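You operate a simulated robot arm through the tools that you are given. There is no shell and no other tool. Be economical: measure what you need, move in short steps, check, and stop when the job is done.

You run a simulated robot arm. Do the job below in one go: nothing can be reset, and whatever is moved stays where it is left.

TASK
Free the small cream bin, set it on the green tilt table, crank that up and tilt it.
Fine: raise the yellow bar over it to the top first; tilt only once the bin is on; the lift handwheel and the tilt table go all the way; the other small bins, panels and the teal fence stay.

The check looks at the end state, three seconds after you hand in, the way a careful person would. Anything else that was tipped, shoved, dropped, spilled or broken makes it a failure.

THE ROBOT
A 7-joint arm with a fingered hand on a trunk, on a base that drives. Base frame: it is fixed to the floor where the robot stands at the start and does not move with it; the origin is under the middle of the robot, x ahead of it, y to its left, z up. Readings come in mm, degrees, newtons and seconds.
With the tool pointing down near the work surface it reaches from about 320 to 720 mm from the robot's upright axis, wherever it stands. Its first joint turns from -166.0 to 166.0 degrees. Places, roughly: fence handwheel [200, -100, 600]; green tilt table [400, -600, 900]; lift handwheel [200, -500, 600]; pink panel [500, -1250, 1000]; top of the green tilt table [400, -600, 900]; yellow bar of the teal fence [500, -100, 900]. Payload 4 kg.
The TCP is the grasp point between the finger pads, 26 mm short of the fingertips. In the tool frame z runs along the fingers and y along their closing line. Largest opening 148 mm; the body of the gripper starts 73 mm behind the TCP. The gripper is a hand of 3 fingers: y runs from the thumb to the fingers, the wrist lies at [0, 0, -239] in the tool frame, and closing takes about 1.5 s.
Orientation is that of the tool frame in the base frame, as [roll, pitch, yaw] about the fixed x, y, z axes, in that order (R = Rz(yaw) Ry(pitch) Rx(roll)). With the fingers straight down and closing along the base's y, the tool's x points along the base's -x, its y along +y and its z along -z.

THE INTERFACE
- The arm moves only by the tool play_rows. Its arguments are lists of equal length, an entry for each row: "gripper": the opening, from 0 (shut) to 1 (fully open); "travel": the shift along the base's x, y, z in mm, a list of three; "dr": the turn, a rotation vector about the base's x, y, z in degrees, a list of three. In form: {"gripper": [gripper, ...], "travel": [[x, y, z], ...], "dr": [[ax, ay, az], ...]}. A call has 1 to 20 rows; each row is the pose to reach, as a shift and turn from the pose commanded when the call began. Each row takes 0.2 s and may step no farther than 50 mm and 8.6 degrees from the row before; otherwise, or with a gripper value out of range, the whole call is refused. A pose out of reach is approached as far as the arm can. The call stops where the force on the tool passes 50 N (or 10 N more than at its start, if that is more) or the arm is blocked; 0.2 s more then pass. Each finger travels about 72 mm/s and halts on what it meets, pressing with about 28 N; the grip force reading is that of the motor and also rises with nothing between the fingers. The clock runs only during rows and for 0.2 s after the last one: add rows that repeat a pose to give the fingers time. The reply holds the time, the measured pose of the TCP, the force on the tool along the base axes, the opening and the grip force, in the units named above and with some noise, with the torque about the TCP (base axes, N m) and any sound that the robot's microphone picked up.
- Cameras (640 x 400 px; columns grow to the right, rows downward): "scene" is now at [19, 129.2, 1540.2]; the picture's right is [-0.42, -0.91, 0.00], its down [-0.67, 0.31, -0.68] and it looks along [0.61, -0.29, -0.74] (base axes); focal length 266 px, centre (320, 200). "wrist" rides on the gripper at [68, -39, -90] in the tool frame; the picture's right is [0.50, 0.87, 0.00], its down [-0.66, 0.38, -0.65] and it looks along [-0.57, 0.33, 0.76] (tool axes); focal length 222 px, centre (320, 200). There is no depth. A picture from a camera that has moved, and an enlarged one, comes with that camera's place and axes in the base frame and with its lens. The place of the scene camera against the robot may be out by one fixed shift of up to 25 mm in any direction.
- grab_frame(camera): a new picture of that camera. It takes no simulated time.
- slide_trunk(by): slides the trunk up (or, below 0, down) by that many mm; the arm and the scene camera ride with it, the base frame stays. It gives what a move gives, with no picture.
- steer(legs): drives the robot by 1 to 6 legs, each [ahead, left, turn to the left] in mm, mm and degrees, along the robot's own axes; the way and the turn of a leg run together, so that a leg with both is an arc; at most 1500 mm and 180 degrees a leg. The arm and the cameras ride along, it lands a little off, and it stops where it bumps. It gives what a move gives.
- grasp_type(shape): the hand has 3 fingers and takes this shape, open, in about a second: jaw (thumb against the fingers, like two jaws); tri (thumb and two fingers); tip (a fingertip pinch); poke (one finger out to press); point (the index stretched); flat (the hand flat); cup (the hand cupped); fist (a fist). The gripper value then closes the fingers along that shape, each until it touches; the sizes above hold for jaw. It gives what a move gives, with no picture.
- pan_tilt(pan, tilt): turns the head with the scene camera to pan (to the left, within 155 degrees either way) and tilt (down, from -29 to 69), counted from straight ahead of the robot. It gives what a move gives.
- enlarge(camera, box): a new picture of the part [left, top, right, bottom] of that camera's present view, enlarged. It takes no simulated time.
- close_job(): hands the job in; it is judged then, once.

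Work in short steps. Places have to be worked out from the pictures, the camera data and where the tool is seen: move nearer, look again, correct. Check each grasp and each placing, and mend what went wrong. You have 120 turns and 78 pictures in all, those below and enlarged ones among them. Open the gripper and draw the arm clear of the work before you hand the job in, unless the task says otherwise; then end with one line.

The tools are called after "Request:" as a command line: name --argument value ..., lists and objects as JSON in quotes. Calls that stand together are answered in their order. play_rows: Moves the arm, as the interface text tells. Its arguments: {"type":"object","properties":{"gripper":{"type":"array","items":{"type":"number"}},"travel":{"type":"array","items":{"type":"array","items":{"type":"number"}}},"dr":{"type":"array","items":{"type":"array","items":{"type":"number"}}}},"required":["gripper","travel","dr"]} The other tools are called the same way: slide_trunk (by) slides the trunk up or down; grasp_type (shape) gives the hand a shape; steer (legs) drives the base; pan_tilt (pan, tilt) turns the head that bears the scene camera; grab_frame (camera) takes a picture; enlarge (camera, box) takes an enlarged picture of a part of a camera's view; close_job () hands the job in.

At the start:

```text
time: 0.0
position: [219.1, -239.5, 1249.2]
ee_rot: [180.0, 0.0, 179.9]
wrist_force: [-0.5, -0.8, 0.0]
moment: [-0.02, -0.01, -0.01]
opening: 147.8
grasp_force: 0.1
shape: jaw
trunk travel left (down, up): [-500.0, 90.0]
robot x, y, heading: [-4.2, 5.5, 0.2]
head pan, tilt: [-25.0, 47.4]
```

scene: 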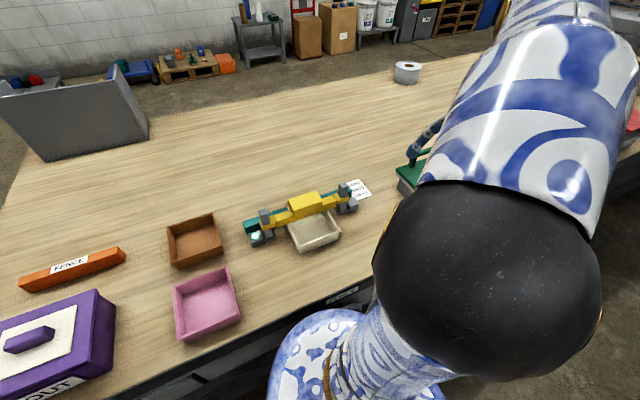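
wrist: 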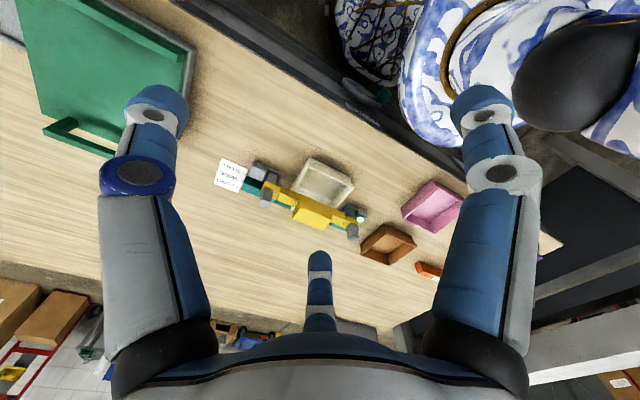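

I start by looking closely at the fence and the small note beside it.

Request:
enlarge --camera "scene" --box '[220, 160, 400, 310]'

Request:
pan_tilt --pan -70 --tilt 50

Request:
grab_frame --camera "scene"

```text
2.67 times, centred on (310, 235) of scene
camera zoom: at [19.0, 129.2, 1540.2], right [-0.42, -0.91, 0.0], down [-0.67, 0.31, -0.68], along [0.61, -0.29, -0.74], focal length 708 px, centre (347, 107)
```

zoom: 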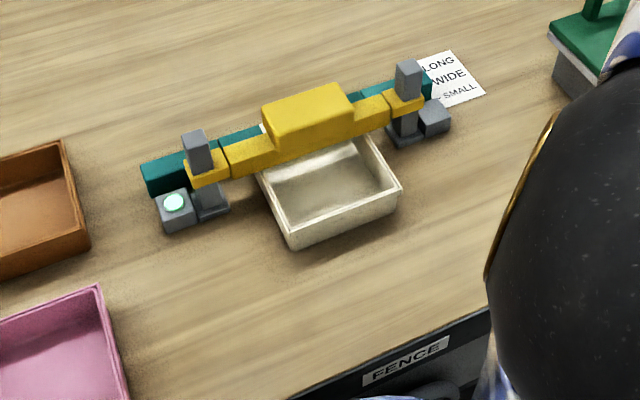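

```text
time: 1.1
position: [219.8, -238.1, 1248.2]
ee_rot: [-180.0, 0.0, -180.0]
wrist_force: [0.0, -0.6, 0.7]
moment: [0.0, -0.03, 0.03]
opening: 148.1
grasp_force: 0.1
shape: jaw
trunk travel left (down, up): [-500.0, 90.0]
robot x, y, heading: [-2.6, -2.0, -0.0]
head pan, tilt: [-70.0, 50.0]
```

```text
74 pictures are left
camera scene: at [-26.4, 90.4, 1536.7], right [-0.94, -0.34, 0.0], down [-0.26, 0.72, -0.64], along [0.22, -0.6, -0.77], focal length 266 px, centre (320, 200)
```

scene: 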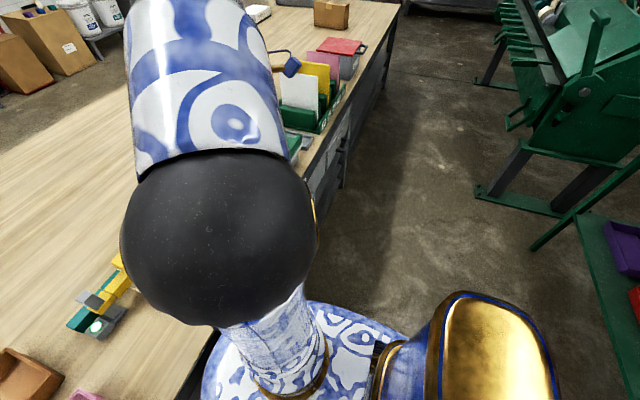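

The arm blocks the view; I want to back off so I can see the bench front, so first I check behind.

Request:
pan_tilt --pan 150 --tilt 45

Request:
grab_frame --camera "scene"

Request:
pan_tilt --pan -130 --tilt 45

Request:
grab_frame --camera "scene"

```text
time: 4.3
position: [218.8, -238.1, 1249.8]
ee_rot: [180.0, 0.0, -179.9]
wrist_force: [-0.6, 0.7, 0.0]
moment: [0.02, -0.02, 0.0]
opening: 147.8
grasp_force: 0.1
shape: jaw
trunk travel left (down, up): [-500.0, 90.0]
robot x, y, heading: [0.4, 2.0, -0.2]
head pan, tilt: [150.0, 45.0]
```

```text
73 pictures are left
camera scene: at [-123.2, 203.5, 1543.6], right [0.5, 0.87, 0.0], down [0.61, -0.35, -0.71], along [-0.61, 0.35, -0.71], focal length 266 px, centre (320, 200)
```

scene: 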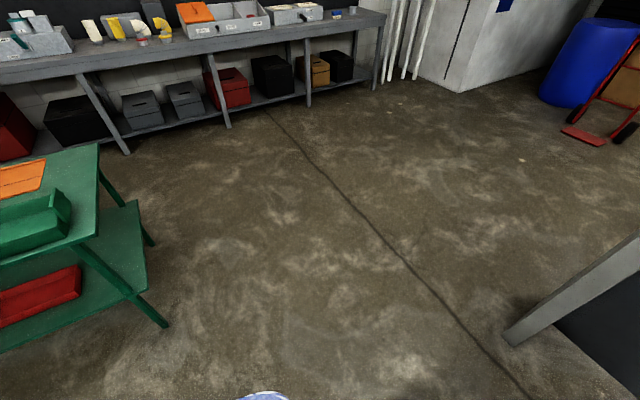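

```text
time: 8.1
position: [218.9, -239.3, 1249.2]
ee_rot: [180.0, 0.0, -179.9]
wrist_force: [0.1, -0.1, -0.7]
moment: [-0.02, -0.01, 0.01]
opening: 147.6
grasp_force: 0.0
shape: jaw
trunk travel left (down, up): [-500.0, 90.0]
robot x, y, heading: [-3.2, -0.5, 0.1]
head pan, tilt: [-130.0, 45.0]
```

```text
72 pictures are left
camera scene: at [-105.1, 100.5, 1543.6], right [-0.77, 0.64, 0.0], down [0.45, 0.54, -0.71], along [-0.45, -0.54, -0.71], focal length 266 px, centre (320, 200)
```

scene: 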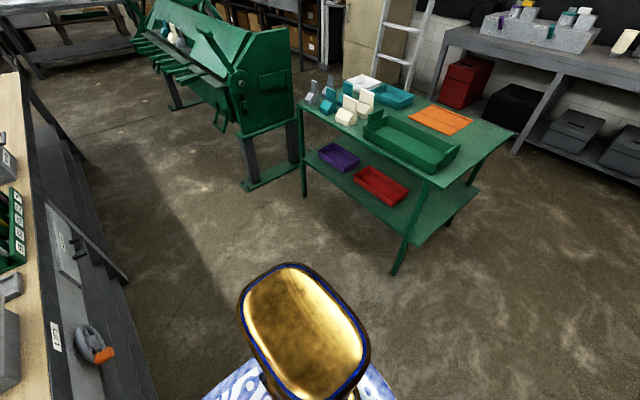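

Clear behind for about 700 mm. I back up 450 mm and look at the bench front.

Request:
steer --legs '[[-450, 0, 0]]'

Request:
pan_tilt --pan -35 --tilt 40

Request:
grab_frame --camera "scene"

Request:
grab_frame --camera "wrist"

```text
time: 10.8
position: [-228.4, -238.6, 1249.8]
ee_rot: [-180.0, -0.1, -179.8]
wrist_force: [0.1, -0.3, 0.1]
moment: [-0.01, -0.03, -0.03]
opening: 147.8
grasp_force: 0.1
shape: jaw
trunk travel left (down, up): [-500.0, 90.0]
robot x, y, heading: [-446.5, -2.0, 0.1]
head pan, tilt: [-130.0, 45.0]
```

```text
time: 12.6
position: [-228.5, -238.5, 1249.5]
ee_rot: [180.0, 0.1, -179.8]
wrist_force: [-0.8, 0.5, -0.4]
moment: [-0.01, -0.01, 0.01]
opening: 148.0
grasp_force: 0.1
shape: jaw
trunk travel left (down, up): [-500.0, 90.0]
robot x, y, heading: [-448.1, -1.3, 0.1]
head pan, tilt: [-35.0, 40.0]
```

```text
71 pictures are left
camera scene: at [-432.0, 113.1, 1550.8], right [-0.57, -0.82, 0.0], down [-0.53, 0.37, -0.77], along [0.63, -0.44, -0.64], focal length 266 px, centre (320, 200)
```

scene: 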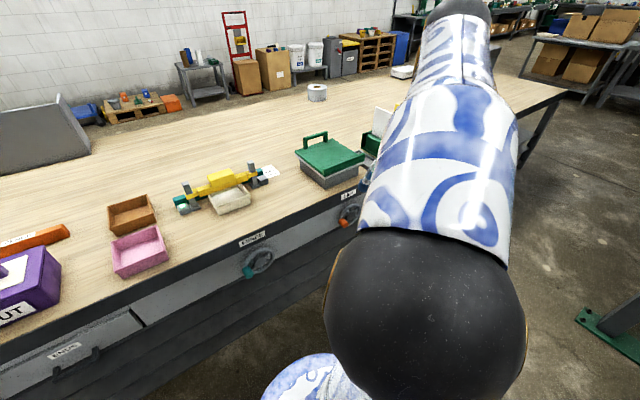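

```text
70 pictures are left
camera wrist: at [-295.2, -278.8, 1339.2], right [-0.5, 0.86, 0.0], down [0.65, 0.38, 0.65], along [0.57, 0.33, -0.76], focal length 222 px, centre (320, 200)
```

wrist: 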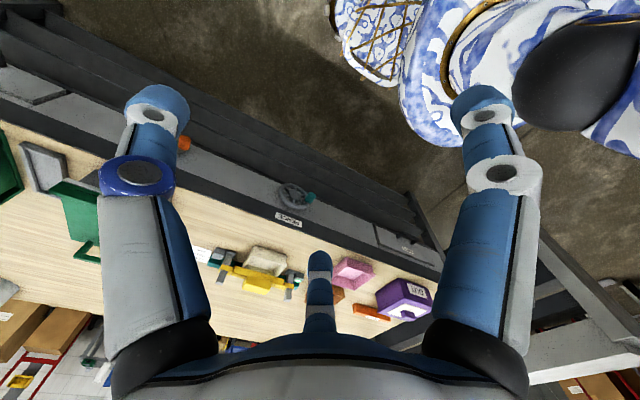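

I zoom in on the fence and its wheel, and on the tilt table.

Request:
enlarge --camera "scene" --box '[160, 150, 300, 290]'

Request:
enlarge --camera "scene" --box '[250, 100, 410, 240]'

```text
2.86 times, centred on (230, 220) of scene
camera zoom: at [-432.0, 113.1, 1550.8], right [-0.57, -0.82, 0.0], down [-0.53, 0.37, -0.77], along [0.63, -0.44, -0.64], focal length 759 px, centre (577, 143)
```

zoom: 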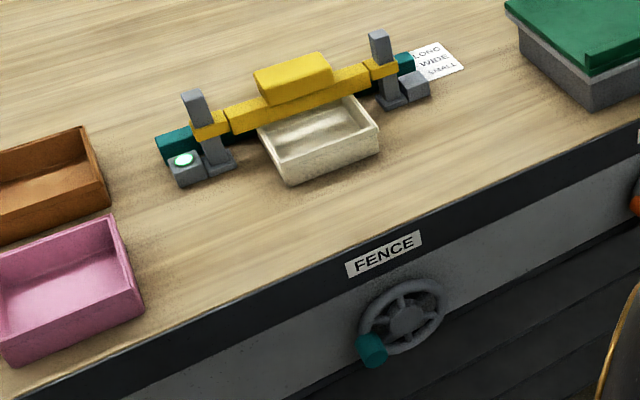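

```text
2.86 times, centred on (330, 170) of scene
camera zoom: at [-432.0, 113.1, 1550.8], right [-0.57, -0.82, 0.0], down [-0.53, 0.37, -0.77], along [0.63, -0.44, -0.64], focal length 759 px, centre (291, 286)
```

zoom: 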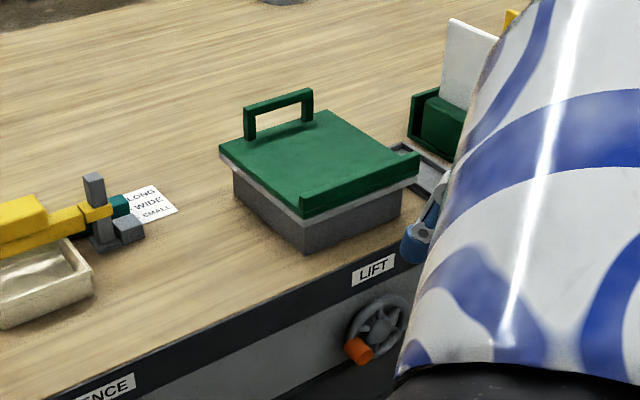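

The fence wheel sits on the bench's front panel near [~265, -80, ~630] with a teal knob sticking out toward me. I lower the trunk and turn the tool to point forward (+x), reaching out ahead.

Request:
slide_trunk --by -350

Request:
play_rows --gripper '[1, 1, 1, 1, 1, 1, 1, 1, 1, 1, 1]' --travel '[[30, 13, 0], [60, 26, 0], [90, 39, 0], [120, 52, 0], [150, 65, 0], [180, 78, 0], [210, 91, 0], [240, 104, 0], [270, 117, 0], [300, 130, 0], [320, 140, 0]]' --dr '[[0, -8.2, 0], [0, -16.4, 0], [0, -24.6, 0], [0, -32.8, 0], [0, -41, 0], [0, -49.2, 0], [0, -57.4, 0], [0, -65.6, 0], [0, -73.8, 0], [0, -82, 0], [0, -90, 0]]'

Request:
grab_frame --camera "scene"

Request:
grab_frame --camera "wrist"

```text
time: 16.0
position: [-229.1, -237.7, 898.8]
ee_rot: [180.0, -0.1, -179.8]
wrist_force: [-0.1, 1.6, 0.4]
moment: [0.04, 0.03, -0.01]
opening: 148.2
grasp_force: 0.1
shape: jaw
trunk travel left (down, up): [-150.0, 440.0]
robot x, y, heading: [-447.7, -3.1, -0.1]
head pan, tilt: [-35.0, 40.0]
```

```text
time: 18.4
position: [90.8, -98.5, 900.3]
ee_rot: [-52.9, 89.9, -52.7]
wrist_force: [0.1, 0.0, 0.4]
moment: [0.02, -0.02, -0.02]
opening: 147.9
grasp_force: 0.2
shape: jaw
trunk travel left (down, up): [-150.0, 440.0]
robot x, y, heading: [-449.7, 0.1, 0.4]
head pan, tilt: [-35.0, 40.0]
```

```text
67 pictures are left
camera scene: at [-432.1, 113.2, 1200.8], right [-0.57, -0.82, 0.0], down [-0.53, 0.37, -0.77], along [0.63, -0.44, -0.64], focal length 266 px, centre (320, 200)
```

scene: 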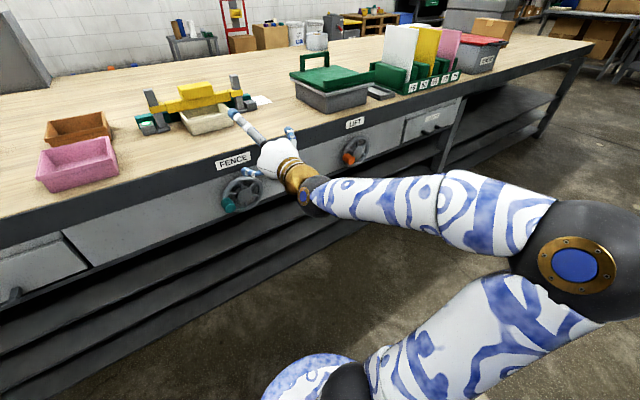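

```text
66 pictures are left
camera wrist: at [1.5, -139.3, 831.9], right [0.0, 0.86, -0.5], down [-0.66, 0.38, 0.65], along [0.76, 0.33, 0.57], focal length 222 px, centre (320, 200)
```

wrist: 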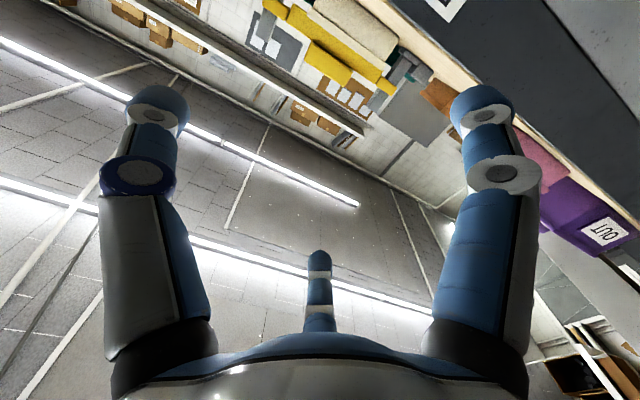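

The bench front is well visible now. I zoom on the fence wheel and lift wheel for triangulation.

Request:
enlarge --camera "scene" --box '[200, 140, 280, 220]'

Request:
enlarge --camera "scene" --box '[280, 40, 400, 170]'

```text
5.00 times, centred on (240, 180) of scene
camera zoom: at [-432.1, 113.2, 1200.8], right [-0.57, -0.82, 0.0], down [-0.53, 0.37, -0.77], along [0.63, -0.44, -0.64], focal length 1328 px, centre (720, 300)
```

zoom: 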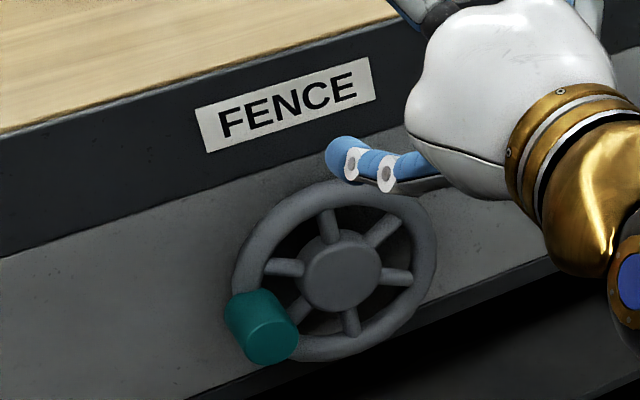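

```text
3.08 times, centred on (340, 105) of scene
camera zoom: at [-432.1, 113.2, 1200.8], right [-0.57, -0.82, 0.0], down [-0.53, 0.37, -0.77], along [0.63, -0.44, -0.64], focal length 817 px, centre (258, 492)
```

zoom: 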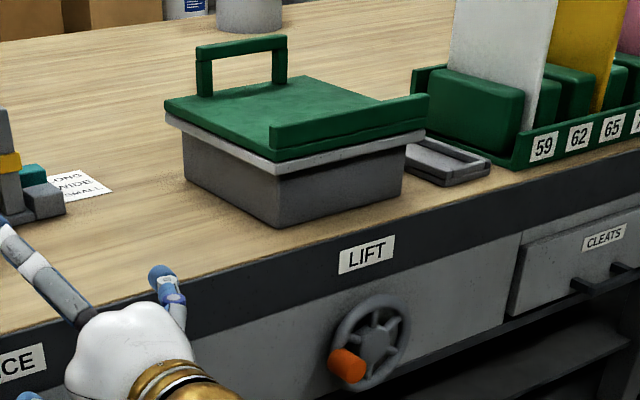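

Triangulated: fence wheel hub ≈ [259,-75,661], knob ≈ [210–250,-7,673], wheel radius ≈ 66. I bring the hand in front of the knob, 35 mm short.

Request:
slide_trunk --by -150

Request:
play_rows --gripper '[1, 1, 1, 1]' --travel '[[0, 30, -25], [0, 60, -50], [20, 91, -78], [45, 91, -78]]' --dr '[[0, 0, 0], [0, 0, 0], [0, 0, 0], [0, 0, 0]]'

Request:
grab_frame --camera "scene"

```text
time: 20.1
position: [90.6, -98.7, 750.2]
ee_rot: [-91.5, 89.8, -91.6]
wrist_force: [0.7, 0.1, -0.5]
moment: [0.0, -0.04, 0.01]
opening: 147.8
grasp_force: 0.1
shape: jaw
trunk travel left (down, up): [0.0, 590.0]
robot x, y, heading: [-449.6, -3.1, 0.4]
head pan, tilt: [-35.0, 40.0]
```

```text
time: 21.1
position: [134.7, -8.8, 671.6]
ee_rot: [-95.4, 89.8, -95.3]
wrist_force: [-0.9, -0.8, 0.1]
moment: [-0.01, 0.02, -0.02]
opening: 148.0
grasp_force: 0.0
shape: jaw
trunk travel left (down, up): [0.0, 590.0]
robot x, y, heading: [-447.7, 0.8, 0.2]
head pan, tilt: [-35.0, 40.0]
```

```text
63 pictures are left
camera scene: at [-432.0, 113.1, 1050.8], right [-0.57, -0.82, 0.0], down [-0.53, 0.37, -0.77], along [0.63, -0.44, -0.64], focal length 266 px, centre (320, 200)
```

scene: 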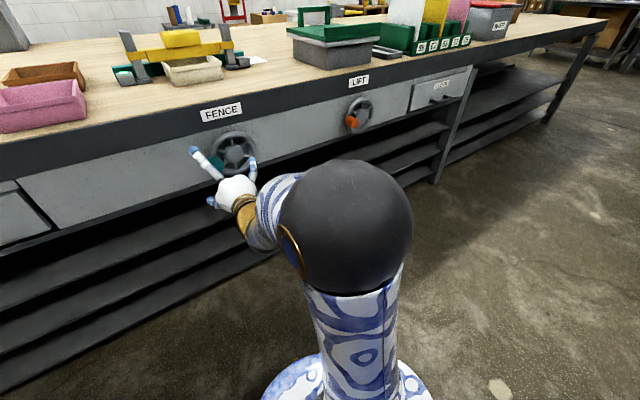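

I zoom on the hand and knob.

Request:
enlarge --camera "scene" --box '[180, 120, 280, 220]'

Request:
grab_frame --camera "wrist"

```text
4.00 times, centred on (230, 170) of scene
camera zoom: at [-432.0, 113.1, 1050.8], right [-0.57, -0.82, 0.0], down [-0.53, 0.37, -0.77], along [0.63, -0.44, -0.64], focal length 1062 px, centre (680, 320)
```

zoom: 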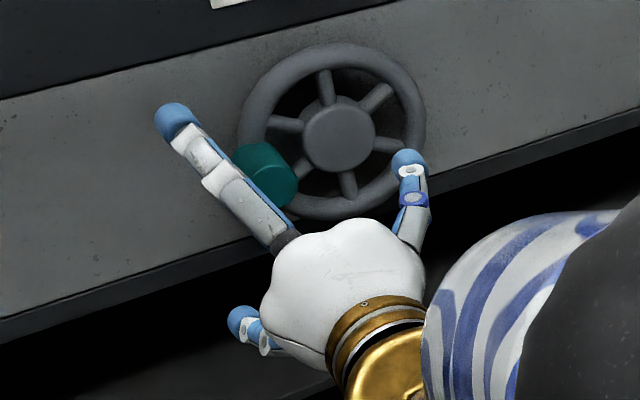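

```text
61 pictures are left
camera wrist: at [44.9, -48.7, 603.6], right [0.0, 0.86, -0.5], down [-0.65, 0.38, 0.65], along [0.76, 0.33, 0.57], focal length 222 px, centre (320, 200)
```

wrist: 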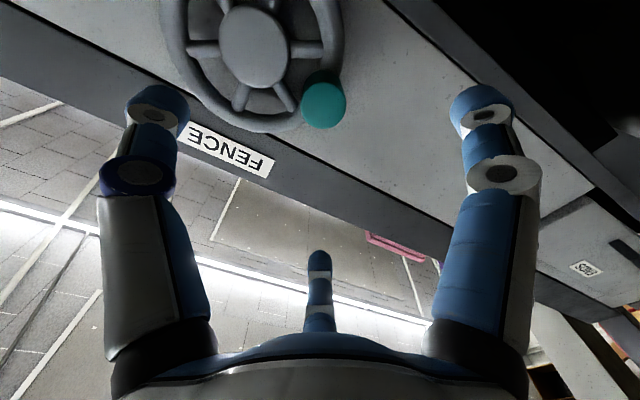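

Wrist triangulation gives hub ≈ [263,-84,651], knob face ≈ [218,-19,650]; the scene camera is off by about (0,+13,+10). The jaw fingers are widely splayed, so I try the fingertip pinch.

Request:
grasp_type --shape "tip"

Request:
enlarge --camera "scene" --box '[180, 120, 280, 220]'

Request:
grab_frame --camera "wrist"

```text
time: 22.0
position: [134.2, -9.3, 670.8]
ee_rot: [-92.2, 89.8, -92.2]
wrist_force: [-0.9, 0.0, -0.1]
moment: [-0.01, 0.03, -0.01]
opening: 147.9
grasp_force: 0.1
shape: tip
trunk travel left (down, up): [0.0, 590.0]
robot x, y, heading: [-451.0, 1.3, 0.0]
head pan, tilt: [-35.0, 40.0]
```

```text
4.00 times, centred on (230, 170) of scene
camera zoom: at [-431.9, 113.2, 1050.8], right [-0.57, -0.82, 0.0], down [-0.53, 0.37, -0.77], along [0.63, -0.44, -0.64], focal length 1062 px, centre (680, 320)
```

zoom: 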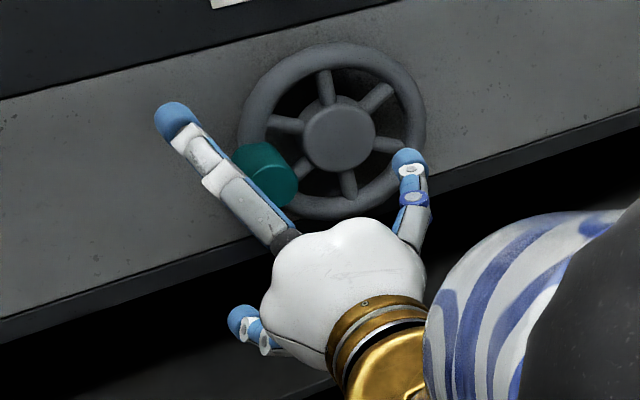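

```text
59 pictures are left
camera wrist: at [44.7, -48.8, 604.1], right [0.0, 0.86, -0.5], down [-0.65, 0.38, 0.65], along [0.76, 0.33, 0.56], focal length 222 px, centre (320, 200)
```

wrist: 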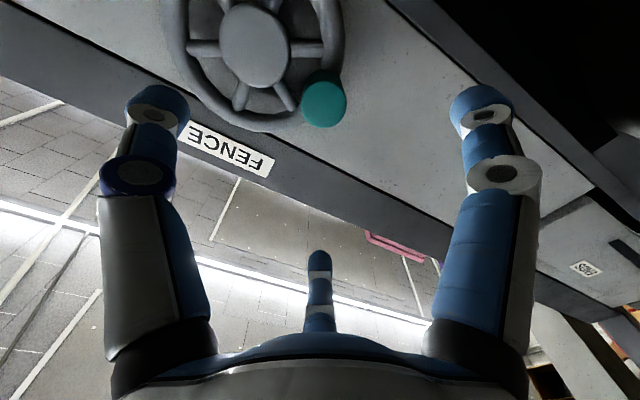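

The open pose looks the same; I'll see how the fingers converge when partly closed (opening ~50 mm).

Request:
play_rows --gripper '[0.3, 0.3, 0.3, 0.3, 0.3, 0.3]' --travel '[[0, 0, 0], [0, 0, 0], [0, 0, 0], [0, 0, 0], [0, 0, 0], [0, 0, 0]]' --dr '[[0, 0, 0], [0, 0, 0], [0, 0, 0], [0, 0, 0], [0, 0, 0], [0, 0, 0]]'

Request:
grab_frame --camera "wrist"

Request:
enlarge --camera "scene" --box '[180, 120, 280, 220]'

```text
time: 23.4
position: [134.6, -9.1, 671.6]
ee_rot: [-92.5, 89.9, -92.7]
wrist_force: [0.3, 0.3, 0.7]
moment: [-0.02, 0.02, 0.04]
opening: 44.7
grasp_force: 0.1
shape: tip
trunk travel left (down, up): [0.0, 590.0]
robot x, y, heading: [-446.6, -2.8, 0.1]
head pan, tilt: [-35.0, 40.0]
```

```text
58 pictures are left
camera wrist: at [44.8, -48.8, 604.1], right [0.0, 0.86, -0.5], down [-0.65, 0.38, 0.65], along [0.76, 0.33, 0.56], focal length 222 px, centre (320, 200)
```

wrist: 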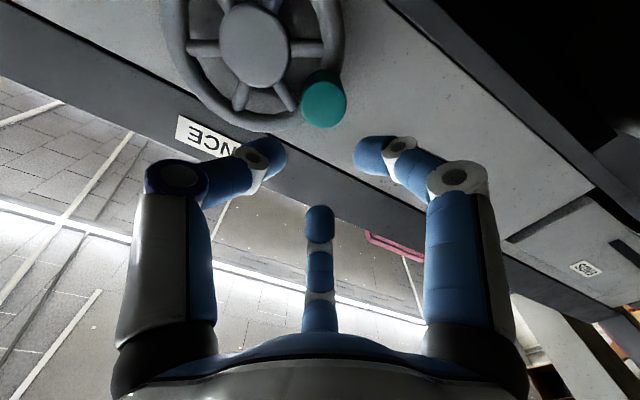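

```text
4.00 times, centred on (230, 170) of scene
camera zoom: at [-431.9, 113.2, 1050.8], right [-0.57, -0.82, 0.0], down [-0.53, 0.37, -0.77], along [0.63, -0.44, -0.64], focal length 1062 px, centre (680, 320)
```

zoom: 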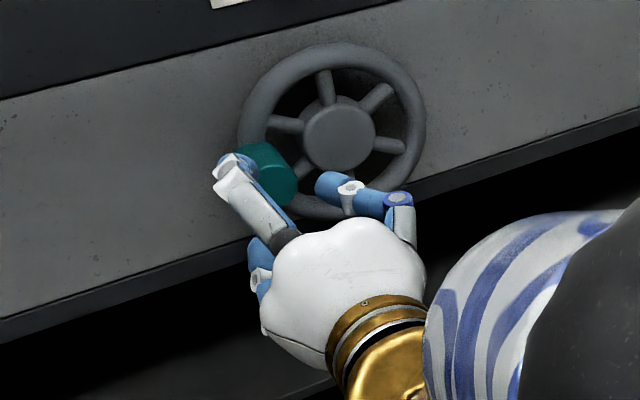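

The three fingers close like a chuck on the axis, ideal for the knob. I centre on it and advance half-open.

Request:
play_rows --gripper '[0.6, 0.6, 0.6, 0.6]' --travel '[[0, -10, -21], [25, -10, -21], [50, -10, -21], [70, -10, -21]]' --dr '[[0, 0, 0], [0, 0, 0], [0, 0, 0], [0, 0, 0]]'

Request:
grab_frame --camera "wrist"

Request:
enlarge --camera "scene" --box '[180, 120, 280, 220]'

```text
time: 24.4
position: [206.6, -18.9, 650.6]
ee_rot: [-96.7, 89.8, -96.7]
wrist_force: [-0.6, 0.2, -1.2]
moment: [-0.02, -0.05, 0.01]
opening: 88.3
grasp_force: 0.0
shape: tip
trunk travel left (down, up): [0.0, 590.0]
robot x, y, heading: [-445.3, 0.6, 0.1]
head pan, tilt: [-35.0, 40.0]
```

```text
56 pictures are left
camera wrist: at [116.4, -58.5, 582.1], right [0.0, 0.86, -0.5], down [-0.65, 0.38, 0.65], along [0.76, 0.33, 0.56], focal length 222 px, centre (320, 200)
```

wrist: 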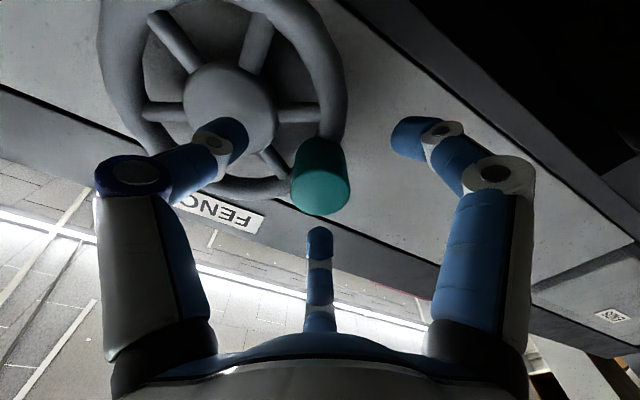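

```text
4.00 times, centred on (230, 170) of scene
camera zoom: at [-431.9, 113.2, 1050.8], right [-0.57, -0.82, 0.0], down [-0.53, 0.37, -0.77], along [0.63, -0.44, -0.64], focal length 1062 px, centre (680, 320)
```

zoom: 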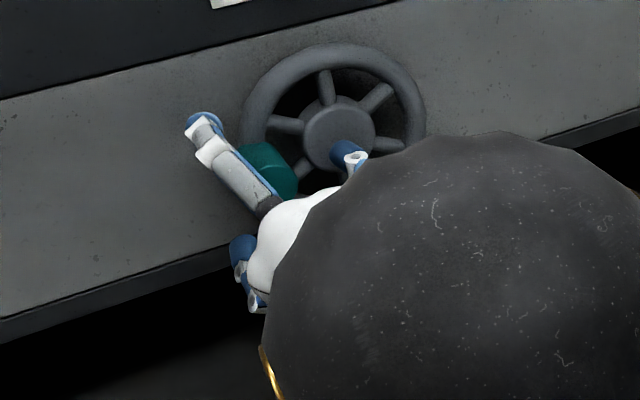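

Knob is centred between fingers, face at x≈213. I advance 18 mm more and close.

Request:
play_rows --gripper '[0.6, 0.1, 0.1, 0.1, 0.1, 0.1, 0.1]' --travel '[[18, 1, 0], [18, 1, 0], [18, 1, 0], [18, 1, 0], [18, 1, 0], [18, 1, 0], [18, 1, 0]]' --dr '[[0, 0, 0], [0, 0, 0], [0, 0, 0], [0, 0, 0], [0, 0, 0], [0, 0, 0], [0, 0, 0]]'

Request:
grab_frame --camera "wrist"

```text
time: 25.0
position: [219.5, -26.0, 648.6]
ee_rot: [-160.8, 89.9, -161.8]
wrist_force: [-50.8, -12.7, 4.6]
moment: [-0.22, -0.18, -2.73]
opening: 54.3
grasp_force: 0.0
shape: tip
trunk travel left (down, up): [0.0, 590.0]
robot x, y, heading: [-450.3, -0.7, -0.1]
head pan, tilt: [-35.0, 40.0]
stopped in row 2: the force on the tool passed its limit at 54 N (the readings are from after the stop); the commanded pose is now the measured one
```

```text
54 pictures are left
camera wrist: at [127.9, -65.4, 582.0], right [0.01, 0.87, -0.5], down [-0.65, 0.39, 0.66], along [0.76, 0.31, 0.56], focal length 222 px, centre (320, 200)
```

wrist: 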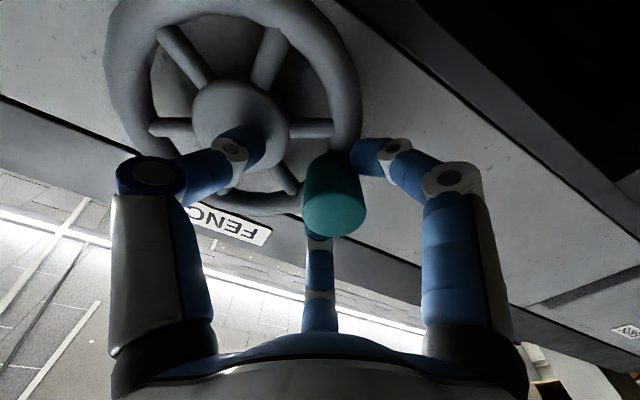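

A fingertip pressed on the wheel. I open a bit, back off 8 mm, and re-centre, then close.

Request:
play_rows --gripper '[0.6, 0.6, 0.6, 0.1, 0.1, 0.1, 0.1, 0.1, 0.1, 0.1]' --travel '[[-9, 8, 1], [-9, 8, 1], [-9, 8, 1], [-9, 8, 1], [-9, 8, 1], [-9, 8, 1], [-9, 8, 1], [-9, 8, 1], [-9, 8, 1], [-9, 8, 1]]' --dr '[[0, 0, 0], [0, 0, 0], [0, 0, 0], [0, 0, 0], [0, 0, 0], [0, 0, 0], [0, 0, 0], [0, 0, 0], [0, 0, 0], [0, 0, 0]]'

Request:
grab_frame --camera "wrist"

```text
time: 27.2
position: [214.4, -12.7, 649.4]
ee_rot: [-157.3, 89.7, -157.7]
wrist_force: [3.6, -6.2, -0.9]
moment: [0.05, 0.0, -0.27]
opening: 27.1
grasp_force: 28.3
shape: tip
trunk travel left (down, up): [0.0, 590.0]
robot x, y, heading: [-450.0, -4.7, 0.2]
head pan, tilt: [-35.0, 40.0]
```

```text
53 pictures are left
camera wrist: at [123.5, -52.7, 580.7], right [0.0, 0.86, -0.5], down [-0.65, 0.38, 0.66], along [0.76, 0.32, 0.56], focal length 222 px, centre (320, 200)
```

wrist: 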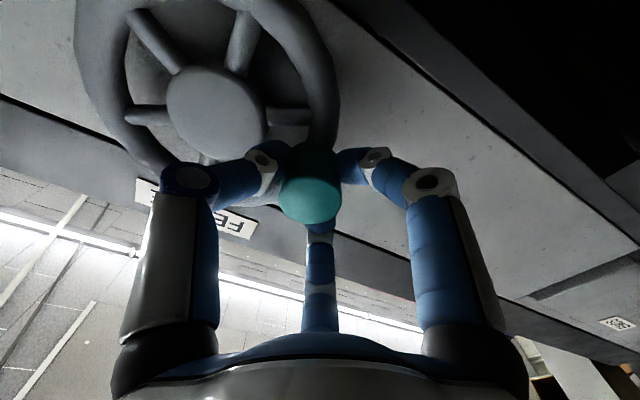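

Gripped (27 mm, 28 N). I try turning clockwise (knob upward) by 30° around the hub with R≈68.

Request:
play_rows --gripper '[0.05, 0.05, 0.05, 0.05, 0.05, 0.05]' --travel '[[0, 0, 6], [0, -1, 12], [0, -2.3, 17.6], [0, -4, 23], [0, -6.4, 28.7], [0, -9, 34]]' --dr '[[0, 0, 0], [0, 0, 0], [0, 0, 0], [0, 0, 0], [0, 0, 0], [0, 0, 0]]'

Request:
grab_frame --camera "wrist"

```text
time: 28.6
position: [215.5, -22.4, 681.3]
ee_rot: [-162.8, 89.7, -163.4]
wrist_force: [0.7, -5.2, -20.3]
moment: [0.48, 0.41, -0.19]
opening: 26.3
grasp_force: 27.8
shape: tip
trunk travel left (down, up): [0.0, 590.0]
robot x, y, heading: [-453.2, 1.3, 0.4]
head pan, tilt: [-35.0, 40.0]
```

```text
52 pictures are left
camera wrist: at [124.3, -61.7, 613.9], right [0.0, 0.86, -0.5], down [-0.65, 0.38, 0.66], along [0.76, 0.32, 0.56], focal length 222 px, centre (320, 200)
```

wrist: 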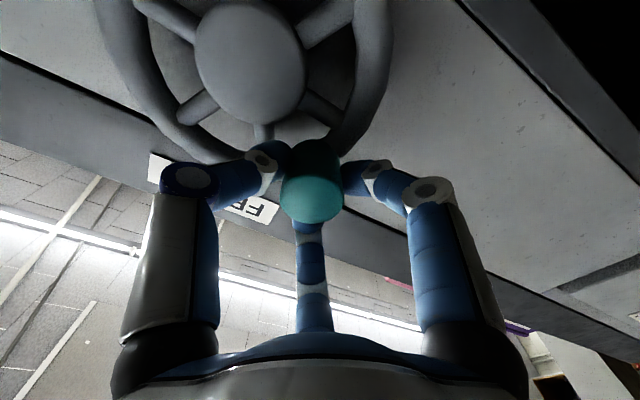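

The wheel turns with modest force (~20 N). I continue to the top and check the bar.

Request:
play_rows --gripper '[0.05, 0.05, 0.05, 0.05, 0.05, 0.05, 0.05]' --travel '[[2, -3.4, 12.4], [2, -12, 21], [2, -22, 28], [2, -33, 33.2], [2, -44.8, 36.4], [2, -57, 37.4], [2, -57, 37.4]]' --dr '[[0, 0, 0], [0, 0, 0], [0, 0, 0], [0, 0, 0], [0, 0, 0], [0, 0, 0], [0, 0, 0]]'

Request:
enlarge --camera "scene" --box '[100, 10, 280, 190]'

```text
time: 30.2
position: [214.8, -76.5, 726.5]
ee_rot: [-26.8, 89.5, -27.0]
wrist_force: [4.6, 16.4, 38.9]
moment: [0.91, 0.11, -0.1]
opening: 17.3
grasp_force: 27.8
shape: tip
trunk travel left (down, up): [0.0, 590.0]
robot x, y, heading: [-449.4, -1.5, 0.1]
head pan, tilt: [-35.0, 40.0]
```

```text
2.22 times, centred on (190, 100) of scene
camera zoom: at [-435.4, 114.5, 1051.0], right [-0.57, -0.82, 0.0], down [-0.53, 0.37, -0.77], along [0.63, -0.44, -0.64], focal length 590 px, centre (609, 422)
```

zoom: 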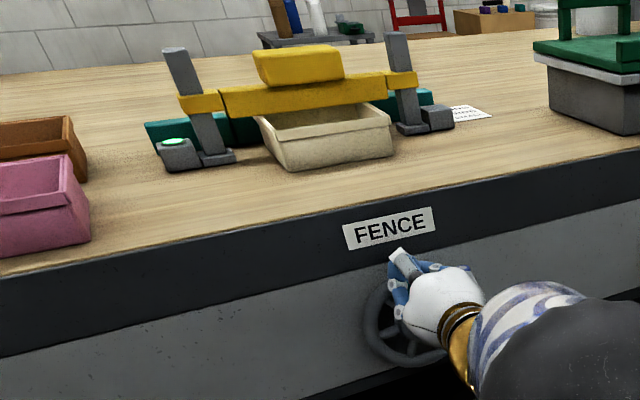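

The opening shrank to 17 mm, so the grip may be slipping; I look with the wrist camera.

Request:
grab_frame --camera "wrist"

Request:
enlarge --camera "scene" --box '[190, 110, 260, 180]'

```text
50 pictures are left
camera wrist: at [125.1, -117.3, 657.7], right [0.01, 0.86, -0.5], down [-0.66, 0.38, 0.65], along [0.75, 0.33, 0.57], focal length 222 px, centre (320, 200)
```

wrist: 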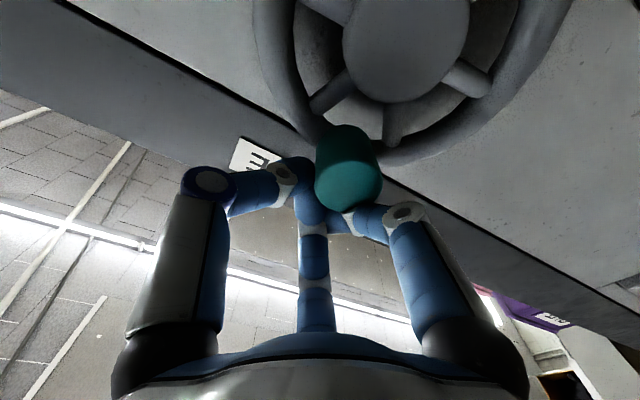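

```text
5.71 times, centred on (225, 145) of scene
camera zoom: at [-435.4, 114.5, 1051.0], right [-0.57, -0.82, 0.0], down [-0.53, 0.37, -0.77], along [0.63, -0.44, -0.64], focal length 1517 px, centre (863, 514)
```

zoom: 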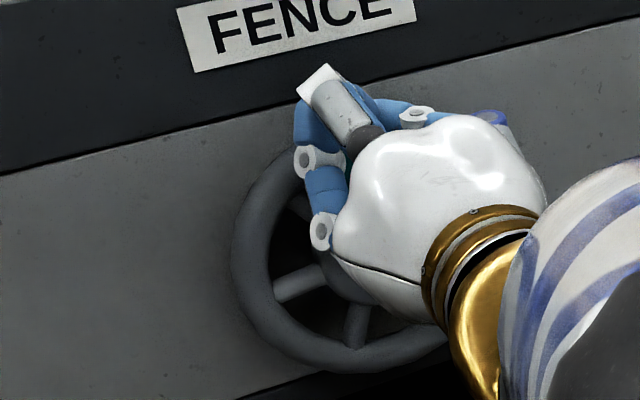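

The knob slipped out of the gap below the fingers: it is now at ≈[-69, 712] in y,z, so the true radius is ≈64. I open, re-centre on it and take a closer look.

Request:
play_rows --gripper '[0.6, 0.6, 0.6, 0.6, 0.6]' --travel '[[0, 5, 4], [0, 8, 4], [0, 15, -9], [0, 15, -9], [0, 15, -9]]' --dr '[[0, 0, 0], [0, 0, 0], [0, 0, 0], [0, 0, 0], [0, 0, 0]]'

Request:
grab_frame --camera "wrist"

```text
time: 31.4
position: [216.3, -64.4, 711.6]
ee_rot: [-154.4, 89.8, -154.8]
wrist_force: [-0.5, 0.2, 0.2]
moment: [0.01, 0.01, -0.02]
opening: 88.1
grasp_force: 0.1
shape: tip
trunk travel left (down, up): [0.0, 590.0]
robot x, y, heading: [-453.8, -2.7, 0.1]
head pan, tilt: [-35.0, 40.0]
```

```text
48 pictures are left
camera wrist: at [125.5, -103.6, 643.6], right [0.0, 0.86, -0.5], down [-0.65, 0.38, 0.66], along [0.76, 0.32, 0.56], focal length 222 px, centre (320, 200)
```

wrist: 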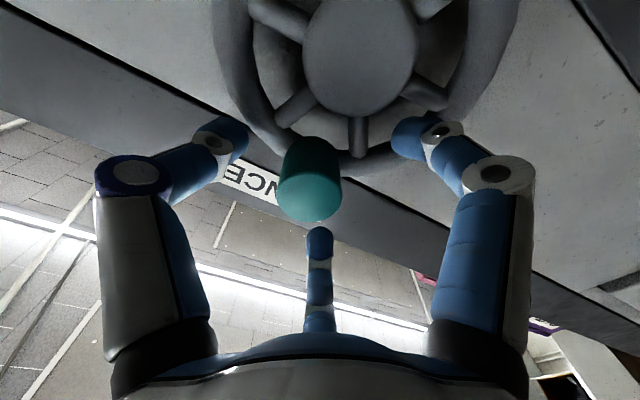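

Knob is ~6 mm to the −y side. I shift, go 4 mm deeper and close again.

Request:
play_rows --gripper '[0.6, 0.6, 0.05, 0.05, 0.05, 0.05, 0.05, 0.05]' --travel '[[0, -7, 0], [4, -7, 0], [4, -7, 0], [4, -7, 0], [4, -7, 0], [4, -7, 0], [4, -7, 0], [4, -7, 0]]' --dr '[[0, 0, 0], [0, 0, 0], [0, 0, 0], [0, 0, 0], [0, 0, 0], [0, 0, 0], [0, 0, 0], [0, 0, 0]]'

Request:
grab_frame --camera "wrist"

```text
time: 33.2
position: [218.6, -71.2, 710.7]
ee_rot: [-144.6, 89.7, -145.1]
wrist_force: [0.3, 3.6, 1.8]
moment: [0.0, -0.11, 0.05]
opening: 33.9
grasp_force: 28.1
shape: tip
trunk travel left (down, up): [0.0, 590.0]
robot x, y, heading: [-449.6, -1.2, -0.1]
head pan, tilt: [-35.0, 40.0]
```

```text
47 pictures are left
camera wrist: at [129.4, -109.8, 643.7], right [0.0, 0.86, -0.5], down [-0.65, 0.38, 0.66], along [0.76, 0.32, 0.56], focal length 222 px, centre (320, 200)
```

wrist: 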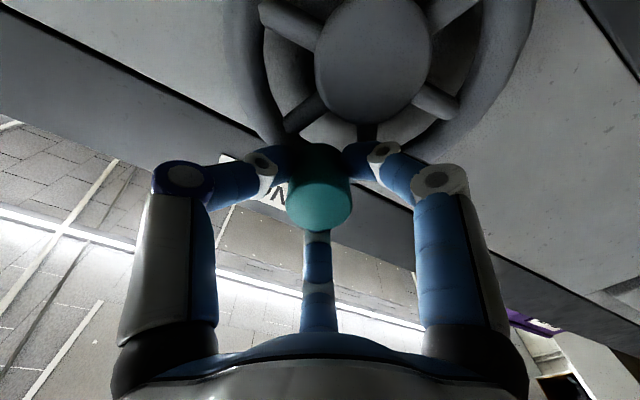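

Now a full grip (34 mm diameter). I continue clockwise with R=63 about [-82,649], up to 170°.

Request:
play_rows --gripper '[0.05, 0.05, 0.05, 0.05, 0.05, 0.05, 0.05]' --travel '[[0, -16.4, 0.7], [0, -32.5, -2.9], [0, -47.1, -10.4], [0, -59.2, -21.6], [0, -68, -35.4], [0, -73, -51.1], [0, -73, -51.1]]' --dr '[[0, 0, 0], [0, 0, 0], [0, 0, 0], [0, 0, 0], [0, 0, 0], [0, 0, 0], [0, 0, 0]]'

Request:
enlarge --camera "scene" --box '[100, 10, 280, 190]'

```text
time: 34.8
position: [220.4, -142.9, 659.4]
ee_rot: [-142.2, 89.7, -142.6]
wrist_force: [30.9, 7.4, 8.7]
moment: [0.26, -0.02, -0.17]
opening: 23.6
grasp_force: 28.3
shape: tip
trunk travel left (down, up): [0.0, 590.0]
robot x, y, heading: [-452.6, 2.4, 0.3]
head pan, tilt: [-35.0, 40.0]
```

```text
2.22 times, centred on (190, 100) of scene
camera zoom: at [-431.6, 113.6, 1050.8], right [-0.57, -0.82, 0.0], down [-0.53, 0.37, -0.77], along [0.63, -0.44, -0.64], focal length 590 px, centre (609, 422)
```

zoom: 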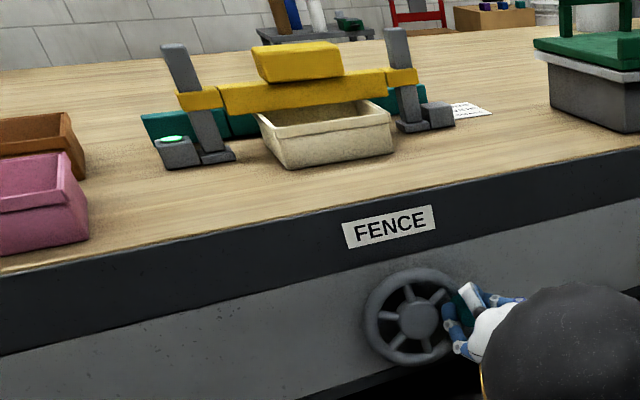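

Bar change is not obvious yet. I check the grip and take a fine reference of the left post.

Request:
grab_frame --camera "wrist"

Request:
enlarge --camera "scene" --box '[110, 20, 230, 95]'

```text
45 pictures are left
camera wrist: at [130.7, -182.3, 591.8], right [0.0, 0.86, -0.5], down [-0.65, 0.38, 0.66], along [0.76, 0.32, 0.56], focal length 222 px, centre (320, 200)
```

wrist: 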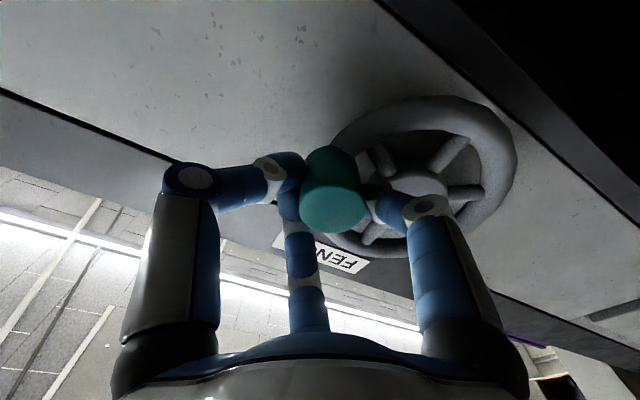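

```text
5.33 times, centred on (170, 58) of scene
camera zoom: at [-431.6, 113.6, 1050.8], right [-0.57, -0.82, 0.0], down [-0.53, 0.37, -0.77], along [0.63, -0.44, -0.64], focal length 1416 px, centre (1120, 960)
```

zoom: 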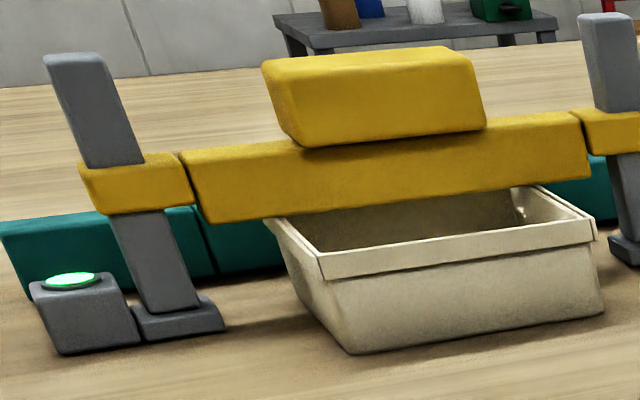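

The knob lags ~4 mm within the grip. I regrip on it (open, shift up 5 mm, close).

Request:
play_rows --gripper '[0.55, 0.55, 0.55, 0.05, 0.05, 0.05, 0.05, 0.05]' --travel '[[0, 0, 0], [0, 1, 4], [0, 1, 4], [0, 1, 4], [0, 1, 4], [0, 1, 4], [0, 1, 4], [0, 1, 4]]' --dr '[[0, 0, 0], [0, 0, 0], [0, 0, 0], [0, 0, 0], [0, 0, 0], [0, 0, 0], [0, 0, 0], [0, 0, 0]]'

```text
time: 36.6
position: [219.3, -143.7, 663.9]
ee_rot: [-143.9, 89.8, -144.4]
wrist_force: [-12.9, -1.5, -1.7]
moment: [-0.02, 0.49, 0.11]
opening: 28.4
grasp_force: 28.0
shape: tip
trunk travel left (down, up): [0.0, 590.0]
robot x, y, heading: [-449.4, -2.1, 0.4]
head pan, tilt: [-35.0, 40.0]
```

Regripped at ~166°. I continue to 271°.

Request:
play_rows --gripper '[0.05, 0.05, 0.05, 0.05, 0.05, 0.05, 0.05, 0.05]' --travel '[[0, -1.9, -16.5], [0, 0.6, -32.9], [0, 7.2, -48.1], [0, 17.5, -61], [0, 30.8, -70.9], [0, 46.3, -77], [0, 62.7, -78.8], [0, 62.7, -78.8]]' --dr '[[0, 0, 0], [0, 0, 0], [0, 0, 0], [0, 0, 0], [0, 0, 0], [0, 0, 0], [0, 0, 0], [0, 0, 0]]'

Request:
enlarge --camera "scene" --box '[110, 20, 230, 95]'

Request:
grab_frame --camera "wrist"

```text
time: 37.4
position: [218.4, -138.6, 627.4]
ee_rot: [-8.7, 88.6, -9.4]
wrist_force: [-14.3, 0.9, 23.3]
moment: [-0.11, -0.98, -0.04]
opening: 23.3
grasp_force: 28.1
shape: tip
trunk travel left (down, up): [0.0, 590.0]
robot x, y, heading: [-446.1, -0.1, 0.2]
head pan, tilt: [-35.0, 40.0]
stopped in row 4: the force on the tool passed its limit at 56 N (the readings are from after the stop); the commanded pose is now the measured one
```

```text
5.33 times, centred on (170, 58) of scene
camera zoom: at [-435.5, 113.4, 1050.6], right [-0.57, -0.82, 0.0], down [-0.53, 0.37, -0.77], along [0.63, -0.44, -0.64], focal length 1416 px, centre (1120, 960)
```

zoom: 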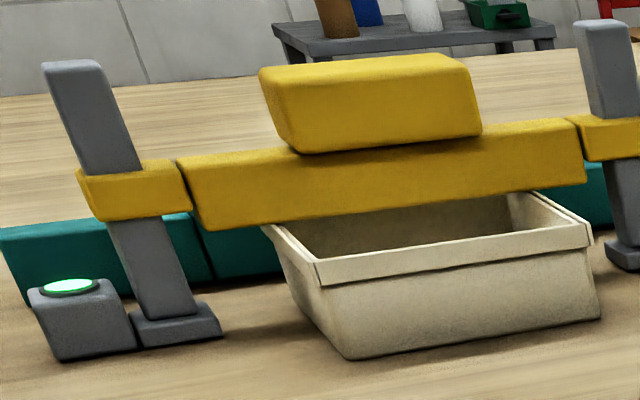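

```text
42 pictures are left
camera wrist: at [129.5, -177.1, 558.1], right [0.02, 0.86, -0.5], down [-0.66, 0.39, 0.64], along [0.75, 0.32, 0.58], focal length 222 px, centre (320, 200)
```

wrist: 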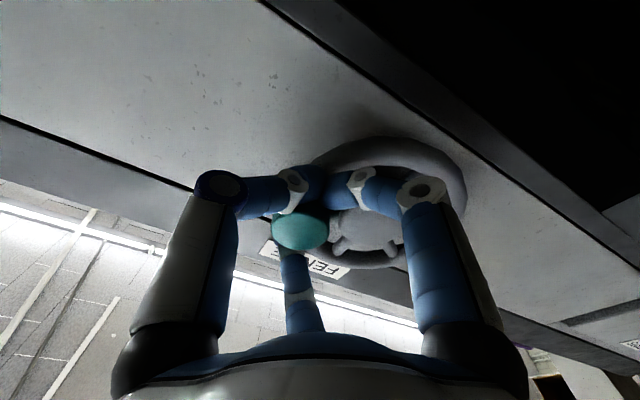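

The wheel stopped near 176° while the hand slid on: probably the lower end stop, so raising must be counter‑clockwise. I open, back off, and realign on the knob.

Request:
play_rows --gripper '[0.6, 0.6, 0.6, 0.6, 0.6]' --travel '[[-5, 0, 0], [-40, -3, 0], [-45, -5, 15], [-45, -5, 27], [-45, -5, 27]]' --dr '[[0, 0, 0], [0, 0, 0], [0, 0, 0], [0, 0, 0], [0, 0, 0]]'

Request:
grab_frame --camera "wrist"

```text
time: 38.6
position: [174.4, -142.5, 649.7]
ee_rot: [-11.3, 89.4, -12.0]
wrist_force: [0.5, -0.6, -0.3]
moment: [0.01, 0.01, 0.01]
opening: 88.3
grasp_force: 0.1
shape: tip
trunk travel left (down, up): [0.0, 590.0]
robot x, y, heading: [-449.1, -0.6, 0.1]
head pan, tilt: [-35.0, 40.0]
```

```text
41 pictures are left
camera wrist: at [84.7, -180.8, 580.3], right [0.02, 0.86, -0.5], down [-0.66, 0.39, 0.65], along [0.75, 0.32, 0.57], focal length 222 px, centre (320, 200)
```

wrist: 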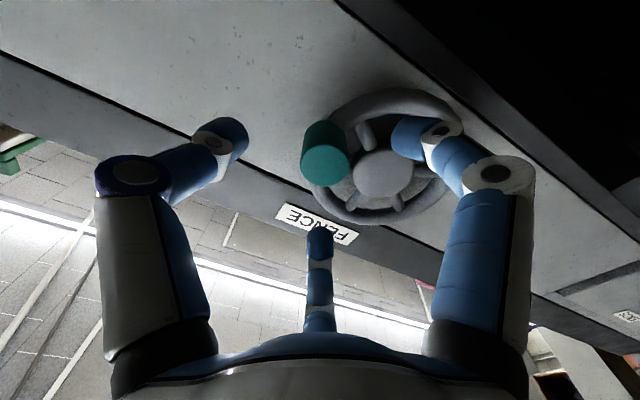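

Knob is at ≈[213,-140,649], centred in the hand. I advance and close.

Request:
play_rows --gripper '[0.6, 0.6, 0.6, 0.05, 0.05, 0.05, 0.05, 0.05, 0.05]' --travel '[[25, 1, 0], [44, 1, 0], [44, 1, 0], [44, 1, 0], [44, 1, 0], [44, 1, 0], [44, 1, 0], [44, 1, 0], [44, 1, 0]]' --dr '[[0, 0, 0], [0, 0, 0], [0, 0, 0], [0, 0, 0], [0, 0, 0], [0, 0, 0], [0, 0, 0], [0, 0, 0], [0, 0, 0]]'

```text
time: 40.6
position: [216.8, -140.9, 649.3]
ee_rot: [-12.0, 89.2, -12.7]
wrist_force: [2.8, -0.8, 3.1]
moment: [0.03, -0.09, -0.03]
opening: 28.3
grasp_force: 28.2
shape: tip
trunk travel left (down, up): [0.0, 590.0]
robot x, y, heading: [-448.9, 2.5, -0.0]
head pan, tilt: [-35.0, 40.0]
```

Centred with near-zero side force at [-141,649]. Now counter‑clockwise up to the top.

Request:
play_rows --gripper '[0.05, 0.05, 0.05, 0.05, 0.05, 0.05, 0.05]' --travel '[[0, 2.1, 16.3], [0, 8.4, 31.5], [0, 18.5, 44.5], [0, 31.5, 54.6], [0, 46.7, 60.9], [0, 63, 63], [0, 63, 63]]' --dr '[[0, 0, 0], [0, 0, 0], [0, 0, 0], [0, 0, 0], [0, 0, 0], [0, 0, 0], [0, 0, 0]]'

```text
time: 42.0
position: [219.0, -99.8, 718.6]
ee_rot: [-7.6, 88.4, -9.4]
wrist_force: [8.5, -11.4, 8.2]
moment: [-0.61, -0.06, -0.25]
opening: 20.3
grasp_force: 27.6
shape: tip
trunk travel left (down, up): [0.0, 590.0]
robot x, y, heading: [-446.5, -2.2, -0.3]
head pan, tilt: [-35.0, 40.0]
stopped in row 6: the force on the tool passed its limit at 55 N (the readings are from after the stop); the commanded pose is now the measured one
```

It stopped with the opening shrunk again; I look.

Request:
grab_frame --camera "wrist"

```text
40 pictures are left
camera wrist: at [129.1, -137.8, 649.0], right [0.04, 0.86, -0.5], down [-0.66, 0.4, 0.63], along [0.75, 0.31, 0.59], focal length 222 px, centre (320, 200)
```

wrist: 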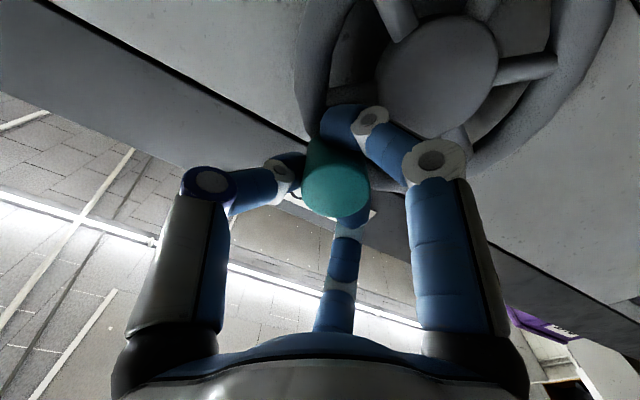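

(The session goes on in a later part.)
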